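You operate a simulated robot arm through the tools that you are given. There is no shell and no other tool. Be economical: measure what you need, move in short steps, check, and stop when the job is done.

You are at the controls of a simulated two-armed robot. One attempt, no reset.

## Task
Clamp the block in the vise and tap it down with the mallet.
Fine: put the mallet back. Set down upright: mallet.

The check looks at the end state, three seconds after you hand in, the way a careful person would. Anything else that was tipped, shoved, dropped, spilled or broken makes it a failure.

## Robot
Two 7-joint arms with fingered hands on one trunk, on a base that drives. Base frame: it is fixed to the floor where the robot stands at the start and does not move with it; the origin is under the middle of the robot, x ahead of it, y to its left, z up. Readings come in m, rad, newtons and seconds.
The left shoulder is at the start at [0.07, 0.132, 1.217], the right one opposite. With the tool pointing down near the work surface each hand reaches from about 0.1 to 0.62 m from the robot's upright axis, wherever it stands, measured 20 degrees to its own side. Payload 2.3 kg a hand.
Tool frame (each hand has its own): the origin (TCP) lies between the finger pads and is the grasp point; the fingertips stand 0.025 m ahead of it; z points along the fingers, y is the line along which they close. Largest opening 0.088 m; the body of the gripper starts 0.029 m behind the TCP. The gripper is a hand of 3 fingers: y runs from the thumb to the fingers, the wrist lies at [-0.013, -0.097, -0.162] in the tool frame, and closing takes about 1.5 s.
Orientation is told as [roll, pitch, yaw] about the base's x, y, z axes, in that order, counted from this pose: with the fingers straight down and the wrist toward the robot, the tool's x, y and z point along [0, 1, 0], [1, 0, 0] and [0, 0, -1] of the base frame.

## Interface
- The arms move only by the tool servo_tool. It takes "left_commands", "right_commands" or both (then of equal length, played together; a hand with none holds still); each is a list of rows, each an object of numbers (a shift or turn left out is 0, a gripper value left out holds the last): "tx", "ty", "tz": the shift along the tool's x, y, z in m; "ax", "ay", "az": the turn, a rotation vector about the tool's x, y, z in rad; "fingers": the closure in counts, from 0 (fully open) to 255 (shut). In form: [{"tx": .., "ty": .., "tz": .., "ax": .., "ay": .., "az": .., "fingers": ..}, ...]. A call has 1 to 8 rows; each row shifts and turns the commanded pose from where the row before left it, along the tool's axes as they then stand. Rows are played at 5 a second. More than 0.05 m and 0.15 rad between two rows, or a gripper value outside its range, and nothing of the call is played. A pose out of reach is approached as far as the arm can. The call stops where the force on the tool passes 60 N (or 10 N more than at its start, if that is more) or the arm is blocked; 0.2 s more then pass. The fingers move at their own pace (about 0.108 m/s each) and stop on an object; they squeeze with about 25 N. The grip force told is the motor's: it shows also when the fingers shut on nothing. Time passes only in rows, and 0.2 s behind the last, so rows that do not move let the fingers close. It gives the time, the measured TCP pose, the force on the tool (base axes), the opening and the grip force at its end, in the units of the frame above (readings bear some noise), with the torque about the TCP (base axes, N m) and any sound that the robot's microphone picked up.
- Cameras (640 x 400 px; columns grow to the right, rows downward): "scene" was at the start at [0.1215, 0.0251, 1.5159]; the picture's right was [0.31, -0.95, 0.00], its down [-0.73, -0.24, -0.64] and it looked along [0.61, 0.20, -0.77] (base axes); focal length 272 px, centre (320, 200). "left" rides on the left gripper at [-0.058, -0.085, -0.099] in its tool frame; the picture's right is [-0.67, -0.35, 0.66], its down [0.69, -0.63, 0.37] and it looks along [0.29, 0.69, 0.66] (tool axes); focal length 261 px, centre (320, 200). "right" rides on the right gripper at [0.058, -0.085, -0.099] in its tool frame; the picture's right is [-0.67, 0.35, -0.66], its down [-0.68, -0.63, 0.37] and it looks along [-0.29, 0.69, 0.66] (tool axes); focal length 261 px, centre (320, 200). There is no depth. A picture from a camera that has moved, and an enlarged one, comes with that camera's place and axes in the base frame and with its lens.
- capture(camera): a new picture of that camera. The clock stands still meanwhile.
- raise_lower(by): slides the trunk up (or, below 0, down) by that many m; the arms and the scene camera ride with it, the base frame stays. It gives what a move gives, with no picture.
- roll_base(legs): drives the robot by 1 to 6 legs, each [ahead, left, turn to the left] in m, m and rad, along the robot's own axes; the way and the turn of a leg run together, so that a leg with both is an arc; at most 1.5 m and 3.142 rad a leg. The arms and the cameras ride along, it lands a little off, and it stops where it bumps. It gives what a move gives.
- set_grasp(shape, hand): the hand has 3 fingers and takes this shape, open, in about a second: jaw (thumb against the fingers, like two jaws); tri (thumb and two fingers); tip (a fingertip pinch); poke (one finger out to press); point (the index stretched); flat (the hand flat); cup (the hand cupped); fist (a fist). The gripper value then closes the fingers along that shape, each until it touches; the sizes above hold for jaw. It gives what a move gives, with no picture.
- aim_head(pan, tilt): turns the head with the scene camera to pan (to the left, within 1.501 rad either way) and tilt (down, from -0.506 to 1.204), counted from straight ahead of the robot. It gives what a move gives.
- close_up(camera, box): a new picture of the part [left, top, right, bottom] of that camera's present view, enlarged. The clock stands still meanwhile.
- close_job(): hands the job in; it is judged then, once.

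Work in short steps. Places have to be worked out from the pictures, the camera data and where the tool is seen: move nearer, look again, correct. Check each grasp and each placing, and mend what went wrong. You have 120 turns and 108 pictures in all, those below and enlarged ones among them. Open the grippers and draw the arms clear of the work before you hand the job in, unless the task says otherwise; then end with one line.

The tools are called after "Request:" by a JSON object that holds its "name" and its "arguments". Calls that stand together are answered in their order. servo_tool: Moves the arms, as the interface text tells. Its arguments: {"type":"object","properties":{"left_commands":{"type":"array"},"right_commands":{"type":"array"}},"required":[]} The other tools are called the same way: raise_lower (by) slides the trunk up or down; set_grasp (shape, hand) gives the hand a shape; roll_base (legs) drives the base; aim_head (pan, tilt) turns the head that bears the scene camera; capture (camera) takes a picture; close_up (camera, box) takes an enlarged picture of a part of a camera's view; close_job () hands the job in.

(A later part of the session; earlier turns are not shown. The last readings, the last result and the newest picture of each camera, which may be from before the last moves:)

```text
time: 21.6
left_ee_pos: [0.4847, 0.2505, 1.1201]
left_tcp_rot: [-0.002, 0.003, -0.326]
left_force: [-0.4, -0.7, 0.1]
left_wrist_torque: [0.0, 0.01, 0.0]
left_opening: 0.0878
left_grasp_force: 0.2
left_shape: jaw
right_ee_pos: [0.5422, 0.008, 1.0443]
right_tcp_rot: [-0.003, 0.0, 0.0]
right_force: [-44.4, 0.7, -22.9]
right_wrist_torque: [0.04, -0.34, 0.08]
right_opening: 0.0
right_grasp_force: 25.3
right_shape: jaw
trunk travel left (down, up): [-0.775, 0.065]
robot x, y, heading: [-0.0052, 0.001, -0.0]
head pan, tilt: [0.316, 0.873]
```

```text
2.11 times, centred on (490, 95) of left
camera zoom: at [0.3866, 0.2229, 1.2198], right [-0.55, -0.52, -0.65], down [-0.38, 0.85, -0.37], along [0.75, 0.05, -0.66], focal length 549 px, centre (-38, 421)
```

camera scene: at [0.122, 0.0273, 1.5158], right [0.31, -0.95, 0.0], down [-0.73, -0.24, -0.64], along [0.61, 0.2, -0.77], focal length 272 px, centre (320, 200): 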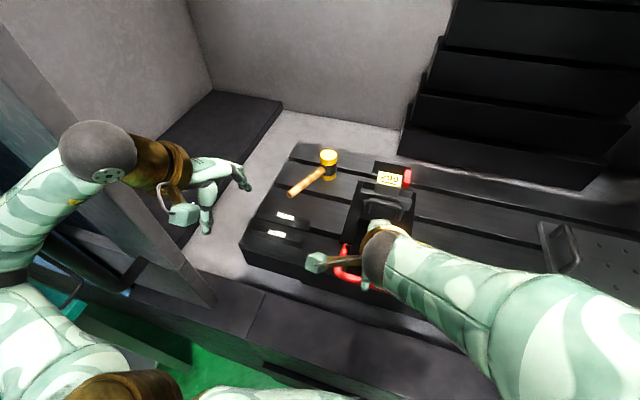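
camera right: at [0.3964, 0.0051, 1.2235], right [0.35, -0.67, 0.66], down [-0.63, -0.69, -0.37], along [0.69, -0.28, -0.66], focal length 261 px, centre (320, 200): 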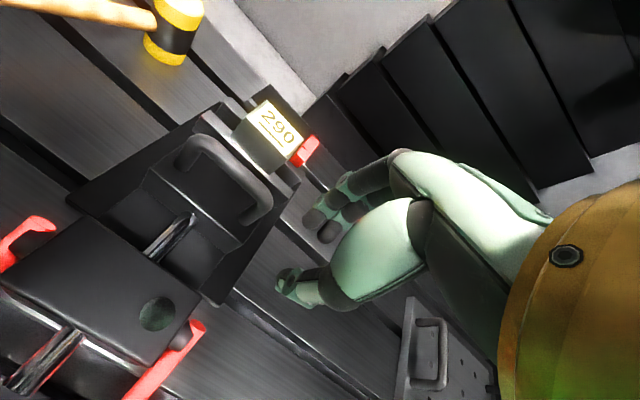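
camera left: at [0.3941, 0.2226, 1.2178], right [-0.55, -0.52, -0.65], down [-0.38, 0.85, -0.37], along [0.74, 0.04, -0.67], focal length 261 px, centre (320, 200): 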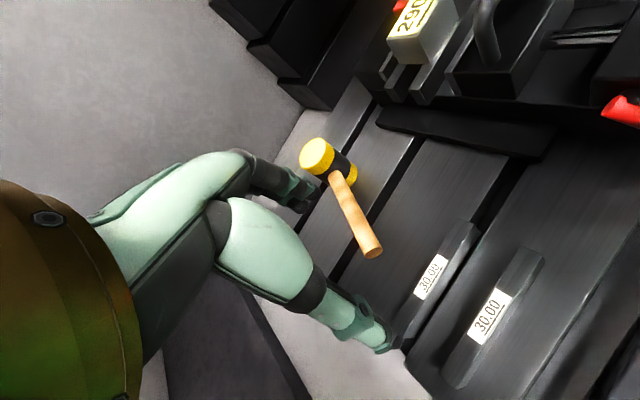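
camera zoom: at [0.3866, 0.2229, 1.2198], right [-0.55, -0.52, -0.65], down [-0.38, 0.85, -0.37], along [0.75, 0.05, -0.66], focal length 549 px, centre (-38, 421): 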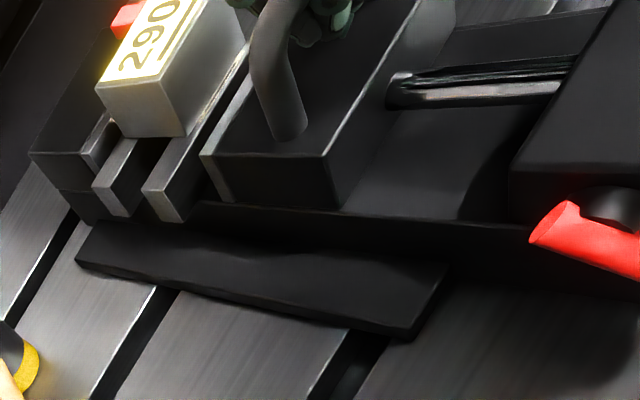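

The jaw slides but with rising force, so I'll wait a moment to see whether it creeps or the force relaxes.

Request:
{"name": "servo_tool", "arguments": {"right_commands": [{}, {}, {}, {"ty": 0.004}, {}, {}]}}

Request:
{"name": "close_up", "arguments": {"camera": "left", "box": [340, 0, 640, 190]}}

```text
time: 23.0
left_ee_pos: [0.4829, 0.2499, 1.1203]
left_tcp_rot: [-0.004, 0.004, -0.326]
left_force: [-0.4, -0.1, -0.1]
left_wrist_torque: [-0.02, 0.04, -0.02]
left_opening: 0.0876
left_grasp_force: 0.0
left_shape: jaw
right_ee_pos: [0.5447, 0.0082, 1.0452]
right_tcp_rot: [-0.006, 0.001, 0.0]
right_force: [-49.0, 0.1, -25.6]
right_wrist_torque: [-0.02, -0.43, 0.08]
right_opening: 0.0
right_grasp_force: 25.1
right_shape: jaw
trunk travel left (down, up): [-0.775, 0.065]
robot x, y, heading: [0.0002, 0.0042, 0.003]
head pan, tilt: [0.316, 0.873]
```

```text
2.11 times, centred on (490, 95) of left
camera zoom: at [0.3848, 0.223, 1.2204], right [-0.55, -0.52, -0.65], down [-0.38, 0.85, -0.37], along [0.75, 0.05, -0.66], focal length 549 px, centre (-38, 421)
```

zoom: 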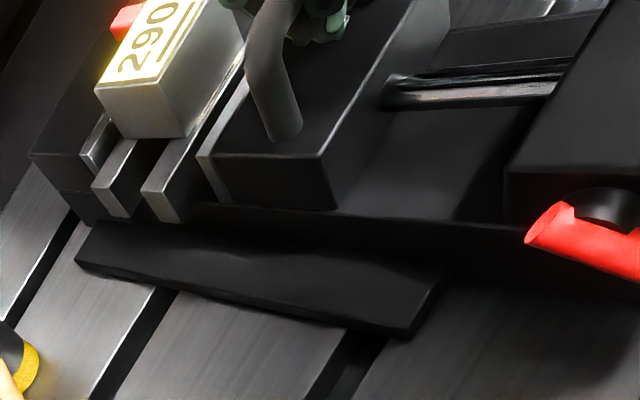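

It holds at about 49 N, so the jaw may be dragging because the lever is down. I'll let go, check whether the jaw stays, then lift the lever to its open position.

Request:
{"name": "servo_tool", "arguments": {"right_commands": [{"ty": -0.008}, {"ty": -0.01, "fingers": 105}, {}, {}, {}, {"tz": -0.04}, {"tz": -0.03}]}}

Request:
{"name": "close_up", "arguments": {"camera": "left", "box": [340, 0, 640, 190]}}

```text
time: 24.6
left_ee_pos: [0.4969, 0.25, 1.1127]
left_tcp_rot: [-0.008, 0.016, -0.326]
left_force: [0.0, 0.6, -0.7]
left_wrist_torque: [0.01, 0.0, 0.03]
left_opening: 0.0877
left_grasp_force: 0.1
left_shape: jaw
right_ee_pos: [0.5424, 0.0093, 1.1097]
right_tcp_rot: [0.0, 0.0, 0.002]
right_force: [0.9, 0.0, -0.2]
right_wrist_torque: [0.0, 0.0, 0.0]
right_opening: 0.0516
right_grasp_force: 0.1
right_shape: jaw
trunk travel left (down, up): [-0.775, 0.065]
robot x, y, heading: [-0.003, -0.0053, 0.002]
head pan, tilt: [0.316, 0.873]
```

```text
2.11 times, centred on (490, 95) of left
camera zoom: at [0.4004, 0.2226, 1.215], right [-0.56, -0.52, -0.64], down [-0.38, 0.85, -0.36], along [0.74, 0.05, -0.67], focal length 549 px, centre (-38, 421)
```

zoom: 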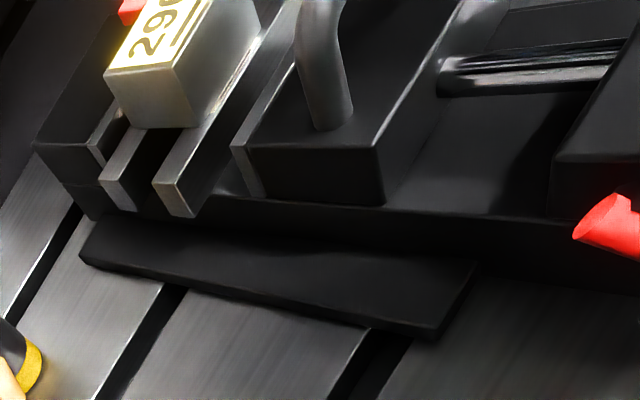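

Relative to the block the jaw has barely moved, since the apparent travel was robot lean, so the jaw is locked with the lever down. I'll go back to the lever and raise it.

Request:
{"name": "servo_tool", "arguments": {"right_commands": [{"ty": -0.045}, {"ty": -0.045}, {"ty": -0.045}, {"ty": -0.037}, {"tz": 0.01, "fingers": 165}, {}]}}

Request:
{"name": "capture", "arguments": {"camera": "right"}}

```text
time: 26.0
left_ee_pos: [0.4989, 0.2495, 1.1132]
left_tcp_rot: [-0.009, 0.019, -0.327]
left_force: [0.5, 0.0, -0.4]
left_wrist_torque: [0.0, 0.04, -0.01]
left_opening: 0.088
left_grasp_force: 0.0
left_shape: jaw
right_ee_pos: [0.3715, 0.011, 1.1016]
right_tcp_rot: [0.012, -0.001, -0.002]
right_force: [0.4, -0.2, 0.5]
right_wrist_torque: [-0.03, 0.0, -0.04]
right_opening: 0.0314
right_grasp_force: 0.0
right_shape: jaw
trunk travel left (down, up): [-0.775, 0.065]
robot x, y, heading: [-0.0009, 0.0009, 0.002]
head pan, tilt: [0.316, 0.873]
```

```text
65 pictures are left
camera right: at [0.2856, 0.0668, 1.2031], right [0.35, -0.68, 0.65], down [-0.63, -0.68, -0.38], along [0.7, -0.28, -0.66], focal length 261 px, centre (320, 200)
```

right: 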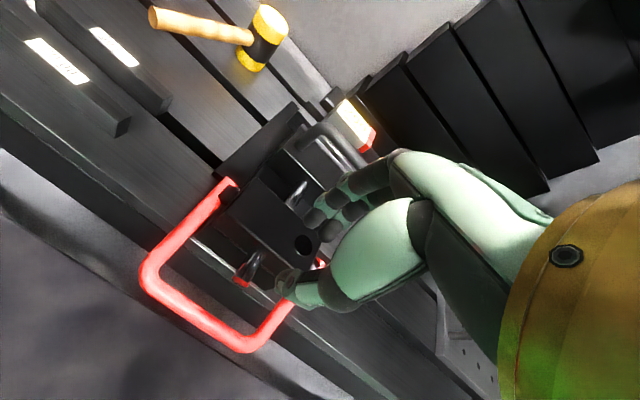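

The lever is where I left it. I'll descend onto the bar again, regrip, and follow the arc up.

Request:
{"name": "servo_tool", "arguments": {"right_commands": [{"ty": -0.007, "tz": 0.045, "fingers": 145}, {"tz": 0.045}, {"tz": 0.045}, {"tz": 0.045}, {"fingers": 255}, {}, {}, {}]}}

Request:
{"name": "capture", "arguments": {"camera": "right"}}

```text
time: 26.7
left_ee_pos: [0.4908, 0.2494, 1.118]
left_tcp_rot: [-0.004, 0.011, -0.326]
left_force: [-1.0, 0.4, -0.1]
left_wrist_torque: [-0.01, -0.01, 0.03]
left_opening: 0.0881
left_grasp_force: 0.0
left_shape: jaw
right_ee_pos: [0.3686, 0.0065, 1.0144]
right_tcp_rot: [0.032, -0.045, -0.028]
right_force: [-3.7, -1.1, 17.9]
right_wrist_torque: [-0.21, -0.65, -0.06]
right_opening: 0.038
right_grasp_force: 0.1
right_shape: jaw
trunk travel left (down, up): [-0.775, 0.065]
robot x, y, heading: [-0.0012, -0.0001, -0.001]
head pan, tilt: [0.316, 0.873]
stopped in row 3 (right hand): the force on the tool passed its limit at 111 N (the readings are from after the stop); the commanded pose is now the measured one
```

```text
64 pictures are left
camera right: at [0.2816, 0.063, 1.1121], right [0.3, -0.7, 0.65], down [-0.63, -0.66, -0.41], along [0.71, -0.28, -0.64], focal length 261 px, centre (320, 200)
```

right: 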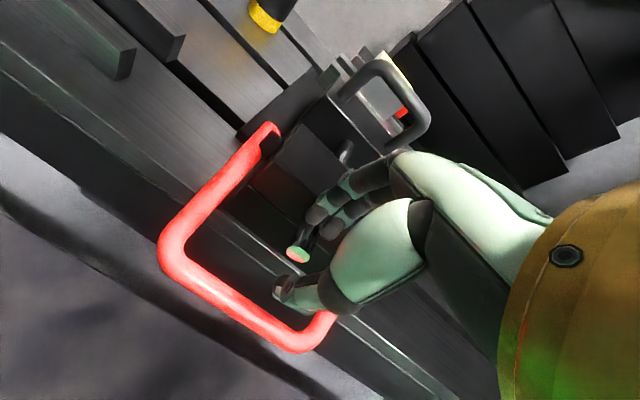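

The fingertips caught the body's front top edge. I'll back off, shift toward the robot and to the left, away from the rod stub, and go down again.

Request:
{"name": "servo_tool", "arguments": {"right_commands": [{"tz": -0.03, "ax": 0.045, "ay": 0.03, "az": -0.028}, {"ty": -0.017, "tx": 0.03, "fingers": 150}, {"tz": 0.035}, {"tz": 0.025}, {}]}}

Request:
{"name": "capture", "arguments": {"camera": "right"}}

```text
time: 27.9
left_ee_pos: [0.4959, 0.2497, 1.1151]
left_tcp_rot: [-0.007, 0.017, -0.325]
left_force: [-0.5, 0.1, 0.2]
left_wrist_torque: [0.0, -0.02, -0.02]
left_opening: 0.0877
left_grasp_force: 0.1
left_shape: jaw
right_ee_pos: [0.3552, 0.0382, 0.9827]
right_tcp_rot: [0.059, 0.013, -0.001]
right_force: [-4.6, 0.1, 1.7]
right_wrist_torque: [-0.01, -0.16, -0.05]
right_opening: 0.0354
right_grasp_force: 0.0
right_shape: jaw
trunk travel left (down, up): [-0.775, 0.065]
robot x, y, heading: [0.0011, 0.0, 0.004]
head pan, tilt: [0.316, 0.873]
```

```text
63 pictures are left
camera right: at [0.272, 0.0895, 1.0876], right [0.36, -0.71, 0.61], down [-0.63, -0.66, -0.4], along [0.69, -0.25, -0.68], focal length 261 px, centre (320, 200)
```

right: 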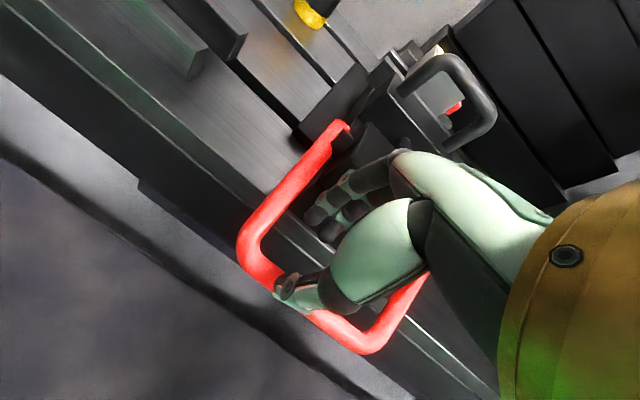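

The approach is nearly right. I'll straighten the roll, shift slightly toward the robot and descend to bar height.

Request:
{"name": "servo_tool", "arguments": {"right_commands": [{"ty": -0.007, "ay": -0.055}, {"tz": 0.02}, {"tz": 0.02}, {}]}}

Request:
{"name": "capture", "arguments": {"camera": "right"}}

```text
time: 28.9
left_ee_pos: [0.4986, 0.2499, 1.1131]
left_tcp_rot: [-0.009, 0.017, -0.327]
left_force: [-1.3, 0.3, 0.5]
left_wrist_torque: [-0.02, 0.01, 0.02]
left_opening: 0.0882
left_grasp_force: 0.0
left_shape: jaw
right_ee_pos: [0.3499, 0.0393, 0.9431]
right_tcp_rot: [0.003, 0.012, 0.004]
right_force: [0.5, 0.4, 0.1]
right_wrist_torque: [-0.01, 0.01, 0.01]
right_opening: 0.0365
right_grasp_force: 0.1
right_shape: jaw
trunk travel left (down, up): [-0.775, 0.065]
robot x, y, heading: [-0.0003, -0.0015, -0.006]
head pan, tilt: [0.316, 0.873]
```

```text
62 pictures are left
camera right: at [0.2661, 0.0956, 1.0444], right [0.36, -0.67, 0.65], down [-0.63, -0.69, -0.36], along [0.69, -0.28, -0.67], focal length 261 px, centre (320, 200)
```

right: 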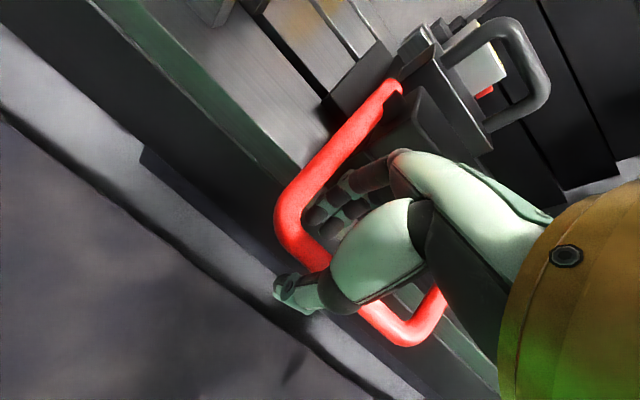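

The thumb is outside and the fingers inside. I'll lower the last bit and close.

Request:
{"name": "servo_tool", "arguments": {"right_commands": [{"ty": 0.006, "tz": 0.022}, {"fingers": 255}, {}, {}, {}, {}]}}

Request:
{"name": "servo_tool", "arguments": {"right_commands": [{"ty": -0.01, "tz": -0.018}, {"ty": -0.01, "tz": -0.024}, {"ty": -0.004, "tz": -0.026}, {"ty": 0.002, "tz": -0.02}, {}]}}

Request:
{"name": "capture", "arguments": {"camera": "right"}}

```text
time: 30.3
left_ee_pos: [0.4951, 0.2502, 1.1143]
left_tcp_rot: [-0.008, 0.016, -0.328]
left_force: [-0.1, 0.5, -0.1]
left_wrist_torque: [0.0, -0.02, 0.01]
left_opening: 0.0879
left_grasp_force: 0.0
left_shape: jaw
right_ee_pos: [0.3527, 0.0392, 0.9216]
right_tcp_rot: [0.002, 0.011, 0.004]
right_force: [-7.9, 1.2, -5.8]
right_wrist_torque: [0.01, -0.13, -0.03]
right_opening: 0.0002
right_grasp_force: 24.6
right_shape: jaw
trunk travel left (down, up): [-0.775, 0.065]
robot x, y, heading: [-0.0039, -0.001, 0.001]
head pan, tilt: [0.316, 0.873]
```

```text
time: 31.5
left_ee_pos: [0.5049, 0.25, 1.1106]
left_tcp_rot: [-0.009, 0.021, -0.328]
left_force: [-0.1, -1.1, 0.3]
left_wrist_torque: [-0.01, -0.01, -0.03]
left_opening: 0.0879
left_grasp_force: 0.0
left_shape: jaw
right_ee_pos: [0.3389, 0.0385, 1.0038]
right_tcp_rot: [0.006, 0.017, 0.002]
right_force: [12.9, -1.1, -8.6]
right_wrist_torque: [-0.04, 0.17, -0.09]
right_opening: 0.0
right_grasp_force: 25.4
right_shape: jaw
trunk travel left (down, up): [-0.775, 0.065]
robot x, y, heading: [0.0016, -0.0015, 0.001]
head pan, tilt: [0.316, 0.873]
```

```text
61 pictures are left
camera right: at [0.2553, 0.096, 1.1072], right [0.36, -0.67, 0.65], down [-0.63, -0.69, -0.36], along [0.68, -0.28, -0.67], focal length 261 px, centre (320, 200)
```

right: 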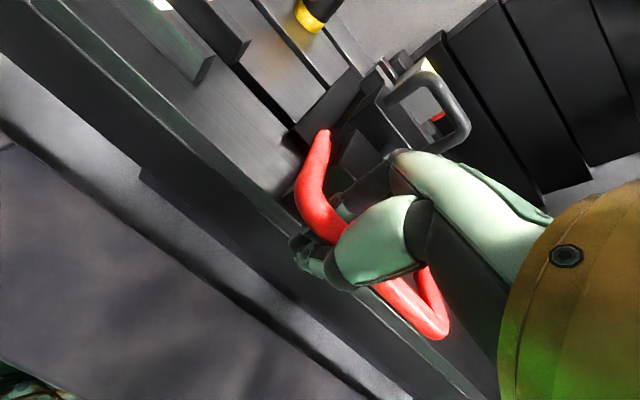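

The lever comes up, hooked in the fingers. I'll continue the arc upward and see whether it passes the start angle.

Request:
{"name": "servo_tool", "arguments": {"right_commands": [{"ty": 0.007, "tz": -0.012}, {"ty": 0.008, "tz": -0.012}, {"ty": 0.01, "tz": -0.01}, {}]}}

Request:
{"name": "capture", "arguments": {"camera": "right"}}

Request:
{"name": "close_up", "arguments": {"camera": "scene", "box": [300, 155, 440, 310]}}

```text
time: 32.4
left_ee_pos: [0.4985, 0.2491, 1.1122]
left_tcp_rot: [-0.009, 0.018, -0.326]
left_force: [0.0, 0.3, -0.6]
left_wrist_torque: [-0.02, 0.02, -0.01]
left_opening: 0.0879
left_grasp_force: 0.0
left_shape: jaw
right_ee_pos: [0.3523, 0.0393, 1.0333]
right_tcp_rot: [-0.003, 0.038, 0.012]
right_force: [-10.6, 0.2, -29.0]
right_wrist_torque: [-0.05, -0.22, -0.04]
right_opening: 0.0
right_grasp_force: 24.9
right_shape: jaw
trunk travel left (down, up): [-0.775, 0.065]
robot x, y, heading: [-0.003, -0.0017, 0.002]
head pan, tilt: [0.316, 0.873]
stopped in row 4 (right hand): the force on the tool passed its limit at 65 N (the readings are from after the stop); the commanded pose is now the measured one
```

```text
60 pictures are left
camera right: at [0.2698, 0.0963, 1.1367], right [0.38, -0.66, 0.64], down [-0.63, -0.69, -0.34], along [0.67, -0.28, -0.69], focal length 261 px, centre (320, 200)
```

right: 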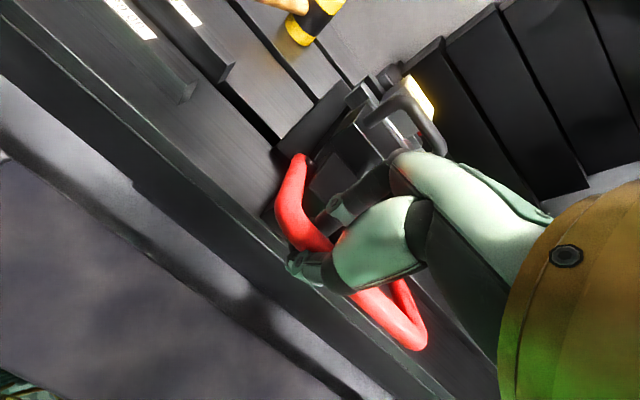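

```text
2.58 times, centred on (370, 232) of scene
camera zoom: at [0.1223, 0.0261, 1.5158], right [0.31, -0.95, 0.0], down [-0.73, -0.24, -0.64], along [0.61, 0.2, -0.77], focal length 703 px, centre (191, 116)
```

zoom: 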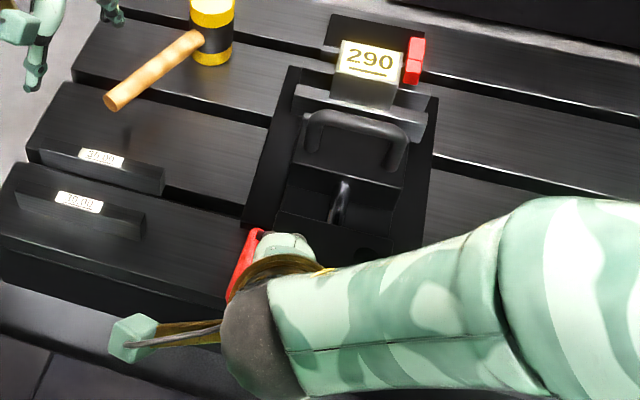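

The lever is at its upper hard stop, which is open. I'll release and go to the bail again.

Request:
{"name": "servo_tool", "arguments": {"right_commands": [{"tz": 0.006, "ty": -0.003}, {"fingers": 100}, {}, {}, {"tz": -0.04}, {"tz": -0.04}, {"ty": 0.03, "tx": -0.015}, {"ty": 0.05, "tx": -0.016}]}}

Request:
{"name": "servo_tool", "arguments": {"right_commands": [{"ty": 0.05}, {"ty": 0.04, "ax": 0.03}, {"tz": 0.02}, {}]}}

Request:
{"name": "close_up", "arguments": {"camera": "left", "box": [340, 0, 640, 190]}}

Request:
{"name": "close_up", "arguments": {"camera": "right", "box": [100, 60, 400, 400]}}

```text
refused: row 8 steps farther than a row can; nothing moved
```

```text
time: 32.8
left_ee_pos: [0.4785, 0.2487, 1.1234]
left_tcp_rot: [-0.002, 0.005, -0.325]
left_force: [0.5, -0.6, -0.2]
left_wrist_torque: [-0.01, 0.02, 0.02]
left_opening: 0.0879
left_grasp_force: 0.1
left_shape: jaw
right_ee_pos: [0.3634, 0.0404, 1.0344]
right_tcp_rot: [-0.001, 0.048, 0.023]
right_force: [-47.3, -2.6, -2.7]
right_wrist_torque: [-0.04, 0.05, -0.02]
right_opening: 0.0072
right_grasp_force: 25.4
right_shape: jaw
trunk travel left (down, up): [-0.775, 0.065]
robot x, y, heading: [-0.0048, -0.0002, -0.008]
head pan, tilt: [0.316, 0.873]
stopped in row 2 (right hand): the force on the tool passed its limit at 70 N (the readings are from after the stop); the commanded pose is now the measured one
```

```text
2.11 times, centred on (490, 95) of left
camera zoom: at [0.3803, 0.2217, 1.2216], right [-0.55, -0.52, -0.65], down [-0.38, 0.85, -0.37], along [0.75, 0.05, -0.66], focal length 549 px, centre (-38, 421)
```

zoom: 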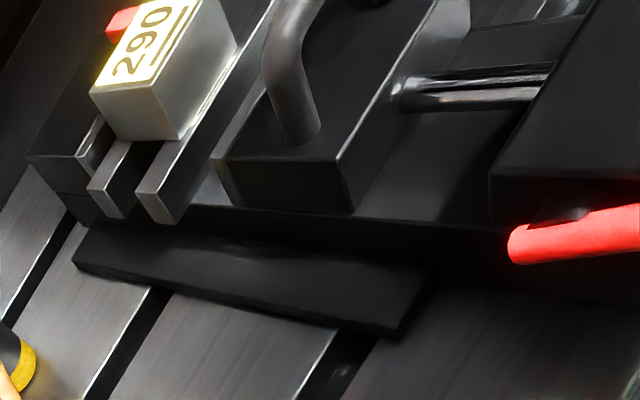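

```text
1.18 times, centred on (250, 230) of right
camera zoom: at [0.2832, 0.0965, 1.1382], right [0.4, -0.66, 0.64], down [-0.63, -0.7, -0.33], along [0.67, -0.27, -0.69], focal length 307 px, centre (402, 165)
```

zoom: 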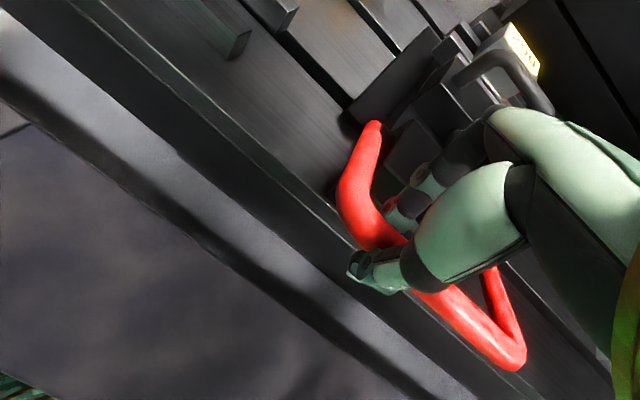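

The long row was refused and the next call pulled the lever against its stop, which did no harm. I'll relax, open and rise properly.

Request:
{"name": "servo_tool", "arguments": {"right_commands": [{"ty": -0.012}, {"fingers": 100}, {}, {}, {"tz": -0.04, "ax": 0.04}, {"tz": -0.04}, {}]}}

Request:
{"name": "capture", "arguments": {"camera": "right"}}

```text
time: 34.4
left_ee_pos: [0.4968, 0.2503, 1.1137]
left_tcp_rot: [-0.008, 0.018, -0.326]
left_force: [0.2, 0.1, -0.3]
left_wrist_torque: [0.02, 0.01, -0.02]
left_opening: 0.0881
left_grasp_force: 0.1
left_shape: jaw
right_ee_pos: [0.3759, 0.0407, 1.1114]
right_tcp_rot: [-0.004, 0.09, 0.018]
right_force: [0.7, -0.2, -0.9]
right_wrist_torque: [0.0, -0.03, -0.01]
right_opening: 0.0536
right_grasp_force: 0.1
right_shape: jaw
trunk travel left (down, up): [-0.775, 0.065]
robot x, y, heading: [-0.0027, 0.0013, 0.001]
head pan, tilt: [0.316, 0.873]
```

```text
56 pictures are left
camera right: at [0.2992, 0.0962, 1.2182], right [0.42, -0.66, 0.62], down [-0.65, -0.7, -0.3], along [0.64, -0.28, -0.72], focal length 261 px, centre (320, 200)
```

right: 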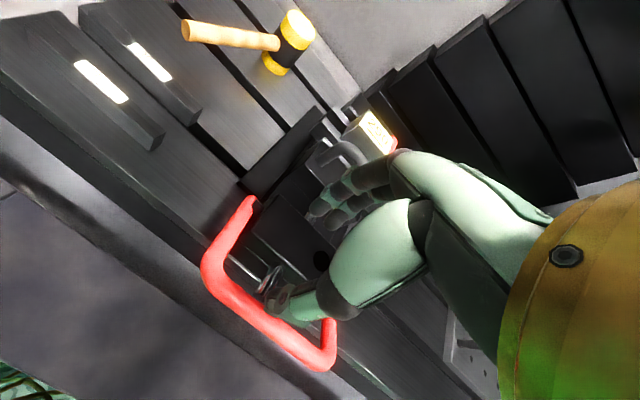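

The lever stays up. Now to the bail: straighten the pitch, travel forward at z≈1.11, then descend over it.

Request:
{"name": "servo_tool", "arguments": {"right_commands": [{"ax": -0.09, "az": 0.018, "fingers": 105}, {"ty": 0.04, "tx": -0.017}, {"ty": 0.04, "tx": -0.017}, {"ty": 0.04}, {"ty": 0.028}, {"tz": 0.035}, {"tz": 0.02}, {}]}}

Request:
{"name": "close_up", "arguments": {"camera": "right", "box": [160, 60, 400, 360]}}

```text
time: 36.2
left_ee_pos: [0.4966, 0.2488, 1.1132]
left_tcp_rot: [-0.006, 0.019, -0.327]
left_force: [-0.3, 0.6, -0.3]
left_wrist_torque: [-0.02, 0.0, -0.01]
left_opening: 0.0879
left_grasp_force: 0.1
left_shape: jaw
right_ee_pos: [0.5293, 0.0071, 1.0525]
right_tcp_rot: [-0.003, 0.001, 0.0]
right_force: [0.4, -0.3, -0.1]
right_wrist_torque: [-0.01, 0.04, 0.0]
right_opening: 0.0521
right_grasp_force: 0.0
right_shape: jaw
trunk travel left (down, up): [-0.775, 0.065]
robot x, y, heading: [-0.0001, -0.0005, 0.001]
head pan, tilt: [0.316, 0.873]
```

```text
1.33 times, centred on (280, 210) of right
camera zoom: at [0.444, 0.064, 1.1527], right [0.35, -0.67, 0.66], down [-0.63, -0.69, -0.36], along [0.69, -0.29, -0.66], focal length 348 px, centre (373, 187)
```

zoom: 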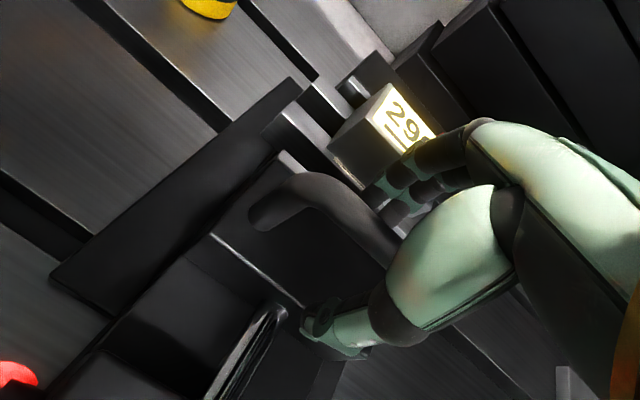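

The hand is in place, so I'll close on the bail and push.

Request:
{"name": "servo_tool", "arguments": {"right_commands": [{"tz": 0.004, "fingers": 255}, {}, {}, {}, {"ty": 0.006}, {"ty": 0.006}, {"ty": 0.006}, {}]}}

Request:
{"name": "close_up", "arguments": {"camera": "left", "box": [340, 0, 640, 190]}}

```text
time: 38.0
left_ee_pos: [0.4982, 0.2487, 1.1122]
left_tcp_rot: [-0.009, 0.018, -0.327]
left_force: [0.2, -0.3, 0.0]
left_wrist_torque: [-0.02, 0.01, 0.01]
left_opening: 0.0877
left_grasp_force: 0.1
left_shape: jaw
right_ee_pos: [0.5463, 0.0074, 1.0489]
right_tcp_rot: [-0.004, 0.003, 0.001]
right_force: [-1.8, -2.0, -9.0]
right_wrist_torque: [-0.01, 0.03, -0.04]
right_opening: 0.0001
right_grasp_force: 25.5
right_shape: jaw
trunk travel left (down, up): [-0.775, 0.065]
robot x, y, heading: [-0.0029, 0.0038, 0.003]
head pan, tilt: [0.316, 0.873]
```

```text
2.11 times, centred on (490, 95) of left
camera zoom: at [0.4013, 0.2221, 1.214], right [-0.56, -0.52, -0.64], down [-0.38, 0.85, -0.36], along [0.74, 0.05, -0.68], focal length 549 px, centre (-38, 421)
```

zoom: 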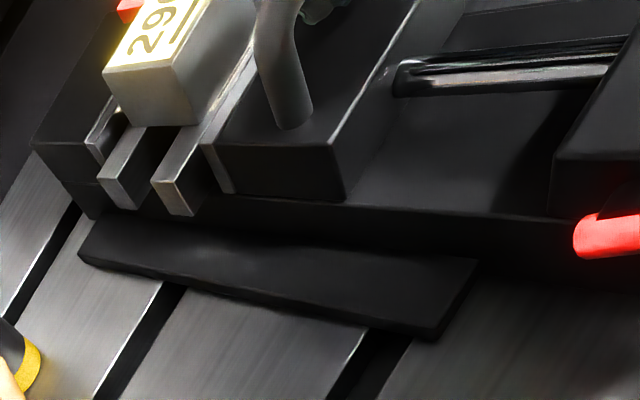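

With the lever up the jaw slides freely. I'll close the remaining gap in small steps until force shows contact.

Request:
{"name": "servo_tool", "arguments": {"right_commands": [{"ty": 0.004}, {"ty": 0.003}, {"ty": 0.003}, {}]}}

Request:
{"name": "close_up", "arguments": {"camera": "left", "box": [340, 0, 520, 120]}}

```text
time: 39.0
left_ee_pos: [0.4983, 0.25, 1.113]
left_tcp_rot: [-0.008, 0.021, -0.326]
left_force: [0.2, 0.2, -0.3]
left_wrist_torque: [-0.01, 0.03, 0.01]
left_opening: 0.0879
left_grasp_force: 0.0
left_shape: jaw
right_ee_pos: [0.5558, 0.0063, 1.0501]
right_tcp_rot: [-0.003, 0.006, -0.001]
right_force: [-4.8, 0.0, -13.5]
right_wrist_torque: [-0.01, -0.02, -0.04]
right_opening: 0.0002
right_grasp_force: 25.1
right_shape: jaw
trunk travel left (down, up): [-0.775, 0.065]
robot x, y, heading: [-0.0019, 0.0026, 0.001]
head pan, tilt: [0.316, 0.873]
```

```text
3.33 times, centred on (430, 60) of left
camera zoom: at [0.4014, 0.2223, 1.2139], right [-0.56, -0.52, -0.64], down [-0.38, 0.85, -0.36], along [0.74, 0.05, -0.68], focal length 869 px, centre (-47, 667)
```

zoom: 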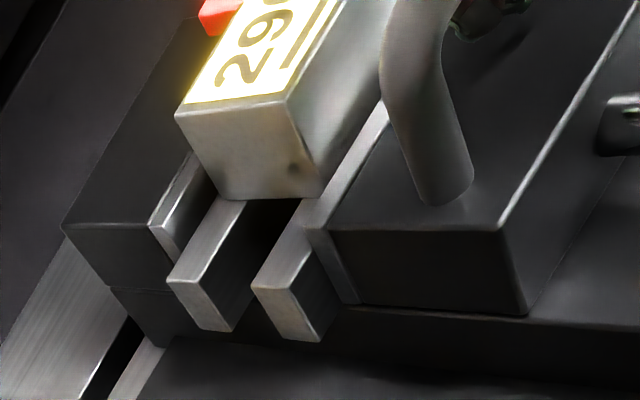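

Nearly touching. A few more millimetres in small steps.

Request:
{"name": "servo_tool", "arguments": {"right_commands": [{"ty": 0.003, "tz": 0.002}, {"ty": 0.003}, {"ty": 0.003}, {}]}}

Request:
{"name": "close_up", "arguments": {"camera": "left", "box": [340, 0, 520, 120]}}

```text
time: 40.0
left_ee_pos: [0.4971, 0.2494, 1.113]
left_tcp_rot: [-0.009, 0.019, -0.328]
left_force: [0.2, 1.5, 0.4]
left_wrist_torque: [0.01, 0.01, 0.02]
left_opening: 0.0882
left_grasp_force: 0.1
left_shape: jaw
right_ee_pos: [0.5647, 0.0061, 1.0493]
right_tcp_rot: [-0.003, 0.002, 0.0]
right_force: [-4.3, 0.6, -11.5]
right_wrist_torque: [-0.05, 0.01, -0.03]
right_opening: 0.0001
right_grasp_force: 25.1
right_shape: jaw
trunk travel left (down, up): [-0.775, 0.065]
robot x, y, heading: [-0.0022, -0.0006, 0.002]
head pan, tilt: [0.316, 0.873]
```

```text
3.33 times, centred on (430, 60) of left
camera zoom: at [0.4008, 0.2226, 1.2141], right [-0.56, -0.52, -0.64], down [-0.38, 0.85, -0.36], along [0.74, 0.05, -0.68], focal length 869 px, centre (-47, 667)
```

zoom: 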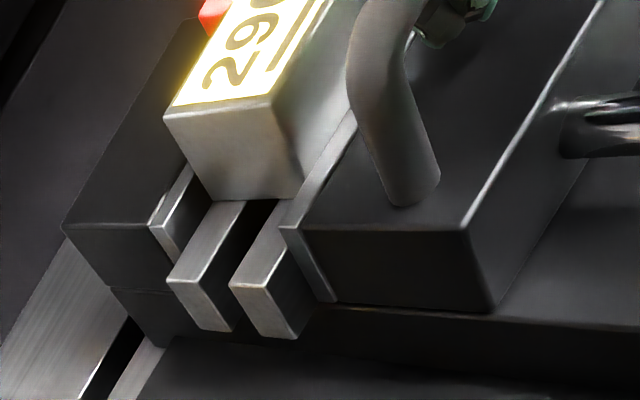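

The jaw now pushes the block and front parallel towards the fixed jaw. I'll continue until it seats.

Request:
{"name": "servo_tool", "arguments": {"right_commands": [{"ty": 0.003}, {"ty": 0.003}, {"ty": 0.003}, {}]}}

Request:
{"name": "close_up", "arguments": {"camera": "left", "box": [340, 0, 520, 120]}}

```text
time: 41.0
left_ee_pos: [0.498, 0.2508, 1.1132]
left_tcp_rot: [-0.007, 0.018, -0.329]
left_force: [-0.7, -0.1, 0.1]
left_wrist_torque: [0.01, 0.0, 0.01]
left_opening: 0.0879
left_grasp_force: 0.0
left_shape: jaw
right_ee_pos: [0.5702, 0.007, 1.0491]
right_tcp_rot: [-0.004, 0.004, 0.0]
right_force: [-3.7, 0.5, -11.4]
right_wrist_torque: [0.0, 0.02, -0.01]
right_opening: 0.0001
right_grasp_force: 24.8
right_shape: jaw
right hand out of reach, approached as far as the arm can: row 3
trunk travel left (down, up): [-0.775, 0.065]
robot x, y, heading: [-0.0022, 0.0035, -0.002]
head pan, tilt: [0.316, 0.873]
```

```text
3.33 times, centred on (430, 60) of left
camera zoom: at [0.401, 0.2233, 1.2139], right [-0.56, -0.52, -0.64], down [-0.38, 0.85, -0.36], along [0.74, 0.05, -0.68], focal length 869 px, centre (-47, 667)
```

zoom: 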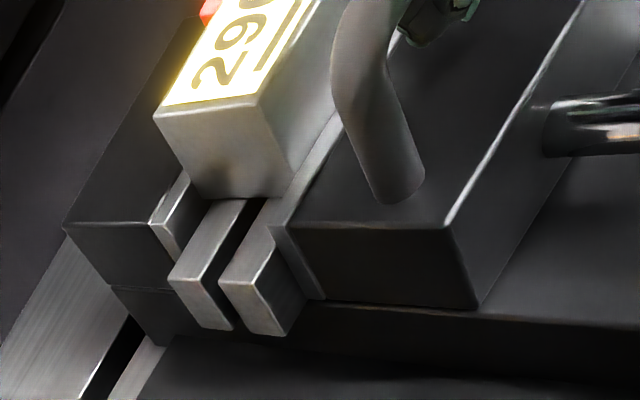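

The right arm is at its reach limit, and the mallet needs more reach anyway. I'll look down to see whether there is room to drive forward.

Request:
{"name": "aim_head", "arguments": {"pan": 0.0, "tilt": 1.2}}

Request:
{"name": "capture", "arguments": {"camera": "scene"}}

```text
time: 41.8
left_ee_pos: [0.498, 0.2507, 1.1126]
left_tcp_rot: [-0.009, 0.019, -0.326]
left_force: [-0.1, -0.2, 0.4]
left_wrist_torque: [0.01, -0.04, 0.01]
left_opening: 0.0881
left_grasp_force: 0.1
left_shape: jaw
right_ee_pos: [0.5705, 0.0071, 1.0485]
right_tcp_rot: [-0.003, 0.003, 0.002]
right_force: [-5.2, 2.2, -11.1]
right_wrist_torque: [-0.01, -0.02, -0.06]
right_opening: 0.0
right_grasp_force: 25.2
right_shape: jaw
trunk travel left (down, up): [-0.775, 0.065]
robot x, y, heading: [-0.004, 0.0008, 0.006]
head pan, tilt: [0.0, 1.201]
```

```text
50 pictures are left
camera scene: at [0.1045, 0.0022, 1.4939], right [0.0, -1.0, 0.0], down [-0.93, 0.0, -0.36], along [0.36, 0.0, -0.93], focal length 272 px, centre (320, 200)
```

scene: 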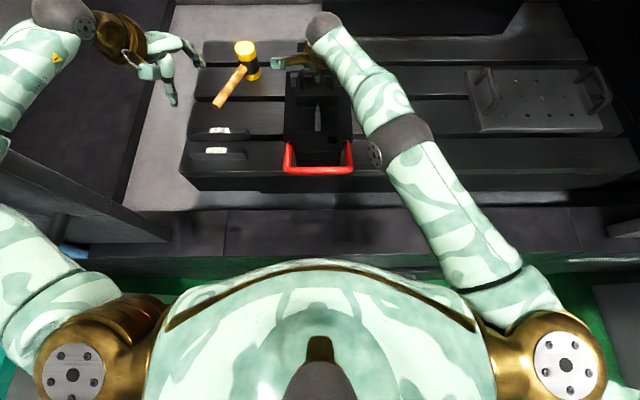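

There is little room ahead, so rather than drive I'll tilt the hand forward by about 0.3 rad to gain roughly 4 cm of reach, then push on.

Request:
{"name": "servo_tool", "arguments": {"right_commands": [{"ax": -0.1}, {"ax": -0.1}, {"ax": -0.1}, {"ty": 0.002, "tz": 0.001}, {"ty": 0.003, "tz": 0.001}, {"ty": 0.003, "tz": 0.001}, {}]}}

Request:
{"name": "close_up", "arguments": {"camera": "left", "box": [340, 0, 520, 120]}}

```text
time: 43.4
left_ee_pos: [0.4925, 0.2497, 1.1153]
left_tcp_rot: [-0.005, 0.014, -0.326]
left_force: [-0.5, -0.5, 0.6]
left_wrist_torque: [0.03, 0.02, -0.01]
left_opening: 0.0881
left_grasp_force: 0.1
left_shape: jaw
right_ee_pos: [0.573, 0.0068, 1.051]
right_tcp_rot: [-0.005, -0.303, 0.002]
right_force: [-18.2, 1.1, -14.1]
right_wrist_torque: [-0.04, 0.06, -0.03]
right_opening: 0.0003
right_grasp_force: 24.8
right_shape: jaw
trunk travel left (down, up): [-0.775, 0.065]
robot x, y, heading: [-0.0014, -0.0028, 0.001]
head pan, tilt: [0.0, 1.201]
```

```text
3.33 times, centred on (430, 60) of left
camera zoom: at [0.3951, 0.2228, 1.216], right [-0.55, -0.52, -0.65], down [-0.38, 0.85, -0.36], along [0.74, 0.05, -0.67], focal length 869 px, centre (-47, 667)
```

zoom: 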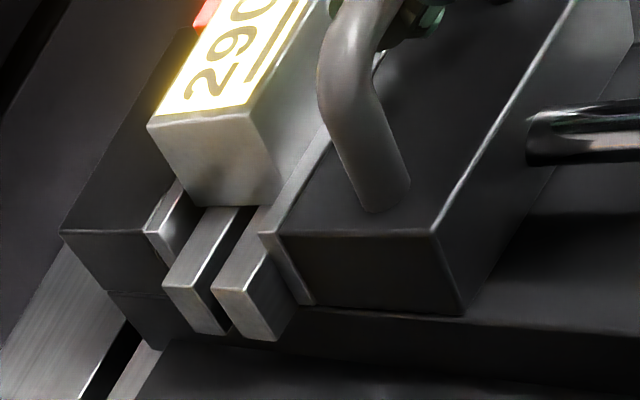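

Force has risen to 18 N and looks like seating. I'll confirm with a little more push.

Request:
{"name": "servo_tool", "arguments": {"right_commands": [{"ty": 0.003, "tz": 0.001}, {"ty": 0.003, "tz": 0.001}, {}, {}]}}

Request:
{"name": "close_up", "arguments": {"camera": "left", "box": [340, 0, 520, 120]}}

```text
time: 44.4
left_ee_pos: [0.4892, 0.25, 1.1169]
left_tcp_rot: [-0.006, 0.011, -0.328]
left_force: [0.3, -0.5, -0.9]
left_wrist_torque: [-0.01, -0.03, -0.03]
left_opening: 0.0879
left_grasp_force: 0.0
left_shape: jaw
right_ee_pos: [0.575, 0.0069, 1.0531]
right_tcp_rot: [-0.003, -0.302, 0.003]
right_force: [-27.9, 0.0, -15.7]
right_wrist_torque: [0.01, 0.03, 0.0]
right_opening: 0.0
right_grasp_force: 24.8
right_shape: jaw
trunk travel left (down, up): [-0.775, 0.065]
robot x, y, heading: [0.0005, -0.0027, -0.001]
head pan, tilt: [0.0, 1.201]
```

```text
3.33 times, centred on (430, 60) of left
camera zoom: at [0.3918, 0.2228, 1.2172], right [-0.55, -0.52, -0.65], down [-0.38, 0.85, -0.36], along [0.74, 0.05, -0.67], focal length 869 px, centre (-47, 667)
```

zoom: 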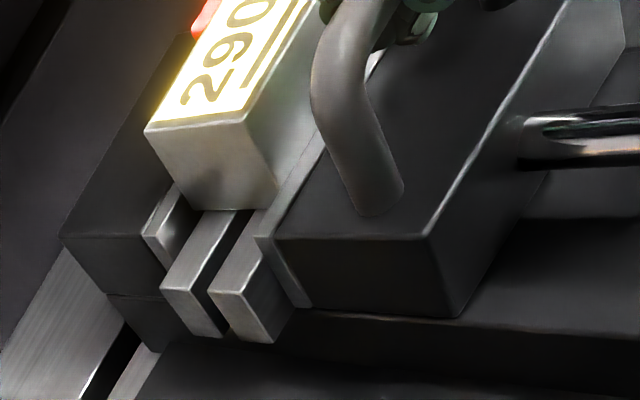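

The block is seated against the fixed jaw. I'll relax the push, open just enough and lift straight up so I don't disturb the jaw.

Request:
{"name": "servo_tool", "arguments": {"right_commands": [{"ty": -0.007, "tz": -0.002}, {"fingers": 150}, {}, {}, {"ty": 0.009, "tz": -0.029}, {"ty": 0.012, "tz": -0.038}, {"ax": 0.1, "tz": -0.02}, {}]}}

Request:
{"name": "close_up", "arguments": {"camera": "left", "box": [340, 0, 520, 120]}}

Request:
{"name": "close_up", "arguments": {"camera": "scene", "box": [200, 20, 400, 190]}}

```text
time: 46.2
left_ee_pos: [0.4969, 0.2495, 1.1135]
left_tcp_rot: [-0.009, 0.019, -0.326]
left_force: [-0.5, 0.6, 0.2]
left_wrist_torque: [-0.01, 0.0, 0.01]
left_opening: 0.0877
left_grasp_force: 0.1
left_shape: jaw
right_ee_pos: [0.5716, 0.0066, 1.1382]
right_tcp_rot: [-0.004, -0.194, 0.0]
right_force: [0.0, 0.0, -0.4]
right_wrist_torque: [-0.03, 0.0, 0.0]
right_opening: 0.036
right_grasp_force: 0.0
right_shape: jaw
trunk travel left (down, up): [-0.775, 0.065]
robot x, y, heading: [-0.0034, -0.0004, 0.003]
head pan, tilt: [0.0, 1.201]
```

```text
3.33 times, centred on (430, 60) of left
camera zoom: at [0.4001, 0.2227, 1.2144], right [-0.56, -0.52, -0.64], down [-0.38, 0.85, -0.36], along [0.74, 0.05, -0.68], focal length 869 px, centre (-47, 667)
```

zoom: 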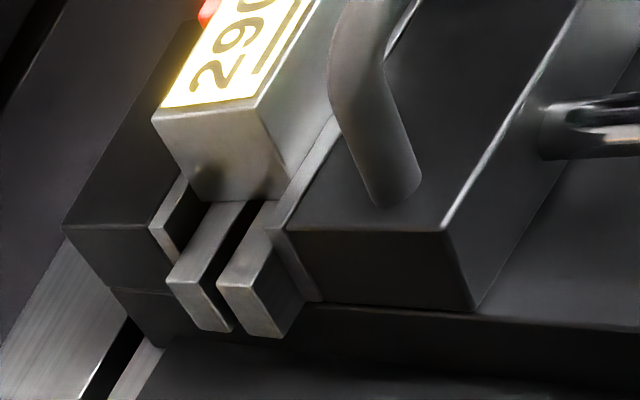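

```text
2.35 times, centred on (300, 105) of scene
camera zoom: at [0.1033, 0.0014, 1.4939], right [0.0, -1.0, 0.0], down [-0.93, 0.0, -0.36], along [0.36, 0.0, -0.93], focal length 641 px, centre (367, 424)
```

zoom: 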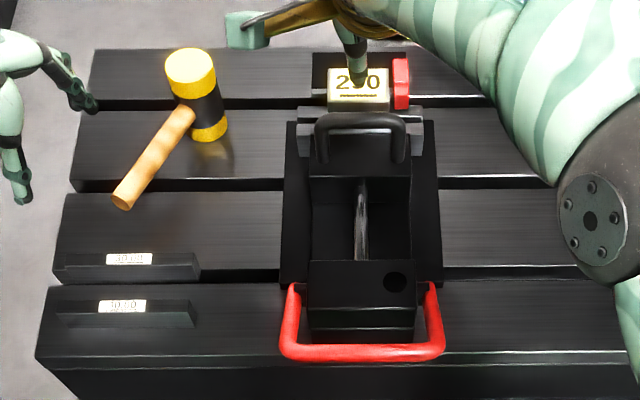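

The jaws hold the block. Now I'll move the right hand back to the lever to push it down and lock.

Request:
{"name": "servo_tool", "arguments": {"right_commands": [{"ax": 0.1, "ty": -0.04}, {"ax": 0.094, "ty": -0.04}, {"ty": -0.045}, {"ty": -0.045}, {"ty": -0.045, "tx": 0.015}, {"tx": 0.014, "ty": -0.006, "fingers": 70}, {"tz": 0.03}, {}]}}

Request:
{"name": "capture", "arguments": {"camera": "right"}}

```text
time: 48.0
left_ee_pos: [0.4966, 0.25, 1.1124]
left_tcp_rot: [-0.008, 0.017, -0.327]
left_force: [-0.1, 0.1, 0.1]
left_wrist_torque: [0.01, 0.01, 0.01]
left_opening: 0.088
left_grasp_force: 0.0
left_shape: jaw
right_ee_pos: [0.3497, 0.0343, 1.101]
right_tcp_rot: [0.008, -0.007, -0.005]
right_force: [-0.9, 1.2, -0.3]
right_wrist_torque: [0.01, -0.02, 0.01]
right_opening: 0.0636
right_grasp_force: 0.0
right_shape: jaw
trunk travel left (down, up): [-0.775, 0.065]
robot x, y, heading: [0.0017, 0.0004, -0.0]
head pan, tilt: [0.0, 1.201]
```

```text
45 pictures are left
camera right: at [0.2642, 0.092, 1.2005], right [0.34, -0.68, 0.65], down [-0.63, -0.68, -0.38], along [0.7, -0.28, -0.66], focal length 261 px, centre (320, 200)
```

right: 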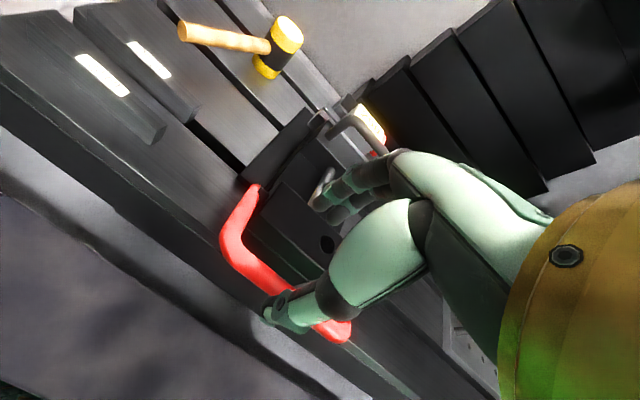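

Good alignment. I'll descend, grip, and begin the downward arc.

Request:
{"name": "servo_tool", "arguments": {"right_commands": [{"tz": 0.035, "ty": 0.002}, {"tz": 0.03}, {"fingers": 255}, {}, {}, {}, {}]}}

Request:
{"name": "servo_tool", "arguments": {"right_commands": [{"tz": 0.016, "ty": -0.006}, {"tz": 0.016, "ty": -0.003}, {"tz": 0.017}, {"tz": 0.017}, {"tz": 0.015, "ty": 0.004}, {"tz": 0.014, "ty": 0.004}, {}]}}

Request:
{"name": "capture", "arguments": {"camera": "right"}}

```text
time: 49.6
left_ee_pos: [0.4954, 0.2514, 1.1132]
left_tcp_rot: [-0.008, 0.015, -0.327]
left_force: [0.0, 0.5, 1.0]
left_wrist_torque: [0.03, 0.03, 0.03]
left_opening: 0.0879
left_grasp_force: 0.0
left_shape: jaw
right_ee_pos: [0.3596, 0.0333, 1.0422]
right_tcp_rot: [0.04, -0.001, -0.036]
right_force: [-1.5, 2.6, 0.5]
right_wrist_torque: [0.01, 0.02, -0.03]
right_opening: 0.0108
right_grasp_force: 25.3
right_shape: jaw
trunk travel left (down, up): [-0.775, 0.065]
robot x, y, heading: [0.0014, -0.0016, -0.002]
head pan, tilt: [0.0, 1.201]
```

```text
time: 51.2
left_ee_pos: [0.4825, 0.2489, 1.118]
left_tcp_rot: [-0.004, 0.007, -0.325]
left_force: [-0.1, 1.0, 0.3]
left_wrist_torque: [-0.02, 0.02, -0.03]
left_opening: 0.088
left_grasp_force: 0.0
left_shape: jaw
right_ee_pos: [0.3421, 0.0341, 0.9388]
right_tcp_rot: [-0.004, -0.012, 0.002]
right_force: [-28.7, -0.2, 3.6]
right_wrist_torque: [0.0, -1.53, 0.21]
right_opening: 0.0066
right_grasp_force: 25.0
right_shape: jaw
trunk travel left (down, up): [-0.775, 0.065]
robot x, y, heading: [-0.0024, -0.0007, -0.002]
head pan, tilt: [0.0, 1.201]
```

```text
44 pictures are left
camera right: at [0.255, 0.0917, 1.0377], right [0.34, -0.67, 0.66], down [-0.62, -0.69, -0.37], along [0.7, -0.29, -0.65], focal length 261 px, centre (320, 200)
```

right: 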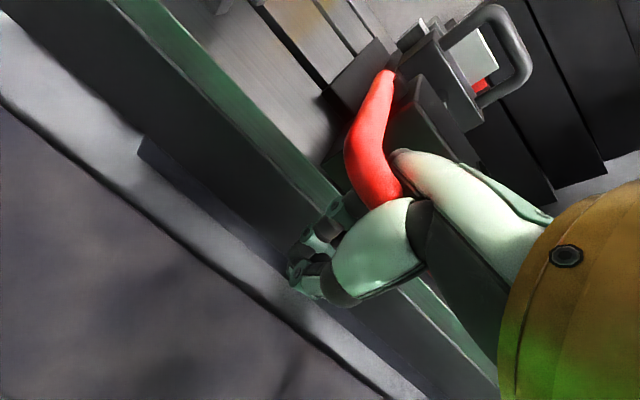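

Now there is real resistance, meaning the clamp is engaging, and the fingers slid off the bar. I'll open, back off upward, and press from above with a fist instead.

Request:
{"name": "servo_tool", "arguments": {"right_commands": [{"ty": -0.004, "fingers": 110}, {}, {}, {"tz": -0.045}, {"tz": -0.045}, {"tz": -0.045}, {"tz": -0.045}, {}]}}

Request:
{"name": "set_grasp", "arguments": {"shape": "fist", "hand": "right"}}

Request:
{"name": "servo_tool", "arguments": {"right_commands": [{"fingers": 255}, {}, {}, {}, {}]}}

Request:
{"name": "capture", "arguments": {"camera": "right"}}

Request:
{"name": "capture", "arguments": {"camera": "scene"}}

```text
time: 53.0
left_ee_pos: [0.4967, 0.2504, 1.1129]
left_tcp_rot: [-0.008, 0.018, -0.326]
left_force: [-0.6, -0.3, 1.1]
left_wrist_torque: [0.02, 0.03, 0.0]
left_opening: 0.0878
left_grasp_force: 0.0
left_shape: jaw
right_ee_pos: [0.3493, 0.0377, 1.1165]
right_tcp_rot: [-0.002, -0.003, -0.001]
right_force: [-0.6, -0.4, -0.3]
right_wrist_torque: [-0.01, -0.01, -0.01]
right_opening: 0.0502
right_grasp_force: 0.0
right_shape: jaw
trunk travel left (down, up): [-0.775, 0.065]
robot x, y, heading: [-0.0018, 0.0019, -0.003]
head pan, tilt: [0.0, 1.201]
```

```text
time: 53.9
left_ee_pos: [0.4957, 0.2494, 1.1139]
left_tcp_rot: [-0.007, 0.018, -0.326]
left_force: [0.0, 0.6, 0.3]
left_wrist_torque: [0.01, 0.01, -0.03]
left_opening: 0.0878
left_grasp_force: 0.0
left_shape: jaw
right_ee_pos: [0.3493, 0.0381, 1.1159]
right_tcp_rot: [-0.004, -0.003, 0.0]
right_force: [0.0, 0.2, 0.2]
right_wrist_torque: [-0.03, 0.02, -0.03]
right_opening: 0.0
right_grasp_force: 0.0
right_shape: fist
trunk travel left (down, up): [-0.775, 0.065]
robot x, y, heading: [-0.0013, 0.0007, 0.002]
head pan, tilt: [0.0, 1.201]
```

```text
time: 55.1
left_ee_pos: [0.4964, 0.2496, 1.1131]
left_tcp_rot: [-0.006, 0.017, -0.327]
left_force: [0.3, 0.0, 0.0]
left_wrist_torque: [-0.02, 0.03, 0.02]
left_opening: 0.0881
left_grasp_force: 0.1
left_shape: jaw
right_ee_pos: [0.3485, 0.038, 1.116]
right_tcp_rot: [-0.004, -0.004, -0.001]
right_force: [0.4, -0.8, 0.0]
right_wrist_torque: [0.03, -0.01, 0.01]
right_opening: 0.0001
right_grasp_force: 0.1
right_shape: fist
trunk travel left (down, up): [-0.775, 0.065]
robot x, y, heading: [-0.0044, -0.0001, -0.001]
head pan, tilt: [0.0, 1.201]
```

```text
43 pictures are left
camera right: at [0.2637, 0.0951, 1.2155], right [0.35, -0.67, 0.66], down [-0.63, -0.69, -0.37], along [0.7, -0.29, -0.66], focal length 261 px, centre (320, 200)
```

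right: 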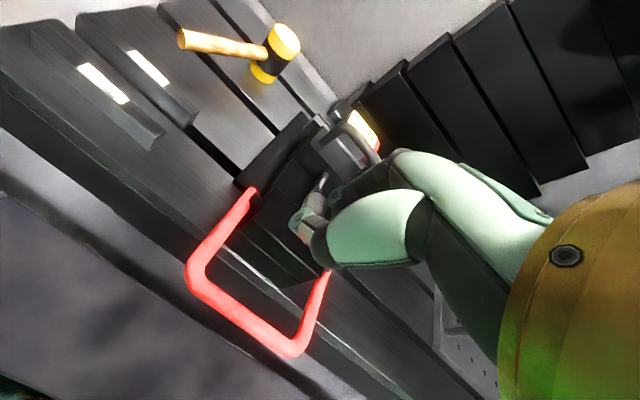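

```text
42 pictures are left
camera scene: at [0.103, 0.0013, 1.494], right [0.0, -1.0, 0.0], down [-0.93, 0.0, -0.36], along [0.36, 0.0, -0.93], focal length 272 px, centre (320, 200)
```

scene: 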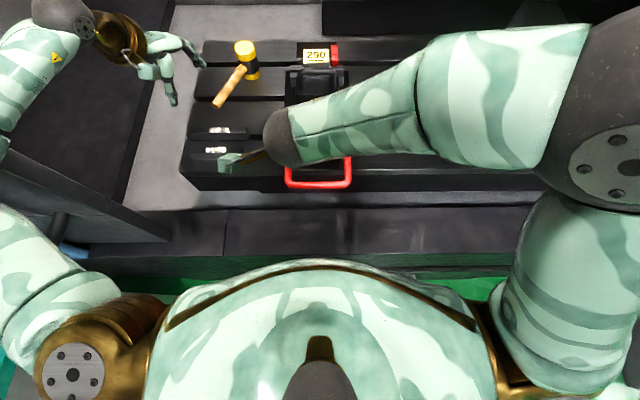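

The palm already drove the lever to about −25°. I'll press it further down with the fist, watching the force.

Request:
{"name": "servo_tool", "arguments": {"right_commands": [{"tx": -0.03}, {"tz": 0.04}, {"tz": 0.04}, {"tz": 0.03}, {"tz": 0.02}, {"tz": 0.015}, {"tz": 0.01}, {}]}}

Request:
{"name": "capture", "arguments": {"camera": "right"}}

```text
time: 56.9
left_ee_pos: [0.4987, 0.2483, 1.112]
left_tcp_rot: [-0.006, 0.02, -0.326]
left_force: [-0.3, 0.6, -0.4]
left_wrist_torque: [-0.02, 0.01, 0.02]
left_opening: 0.0878
left_grasp_force: 0.0
left_shape: jaw
right_ee_pos: [0.3514, 0.0032, 0.959]
right_tcp_rot: [-0.004, -0.004, -0.002]
right_force: [9.7, -1.6, 6.8]
right_wrist_torque: [0.1, 0.16, -0.1]
right_opening: 0.0
right_grasp_force: 0.2
right_shape: fist
trunk travel left (down, up): [-0.775, 0.065]
robot x, y, heading: [-0.0032, 0.0014, -0.003]
head pan, tilt: [0.0, 1.201]
```

```text
41 pictures are left
camera right: at [0.2667, 0.0622, 1.0594], right [0.35, -0.67, 0.66], down [-0.63, -0.69, -0.36], along [0.7, -0.29, -0.66], focal length 261 px, centre (320, 200)
```

right: 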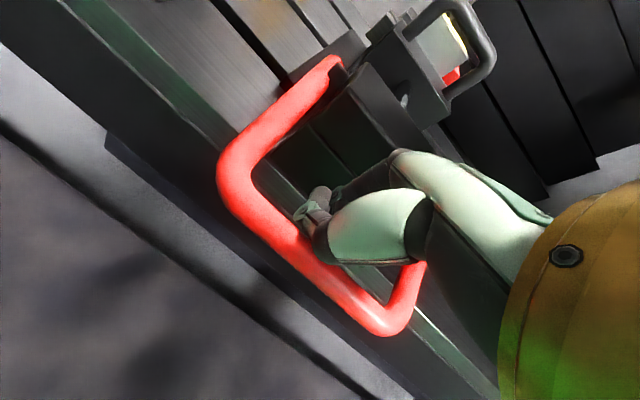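

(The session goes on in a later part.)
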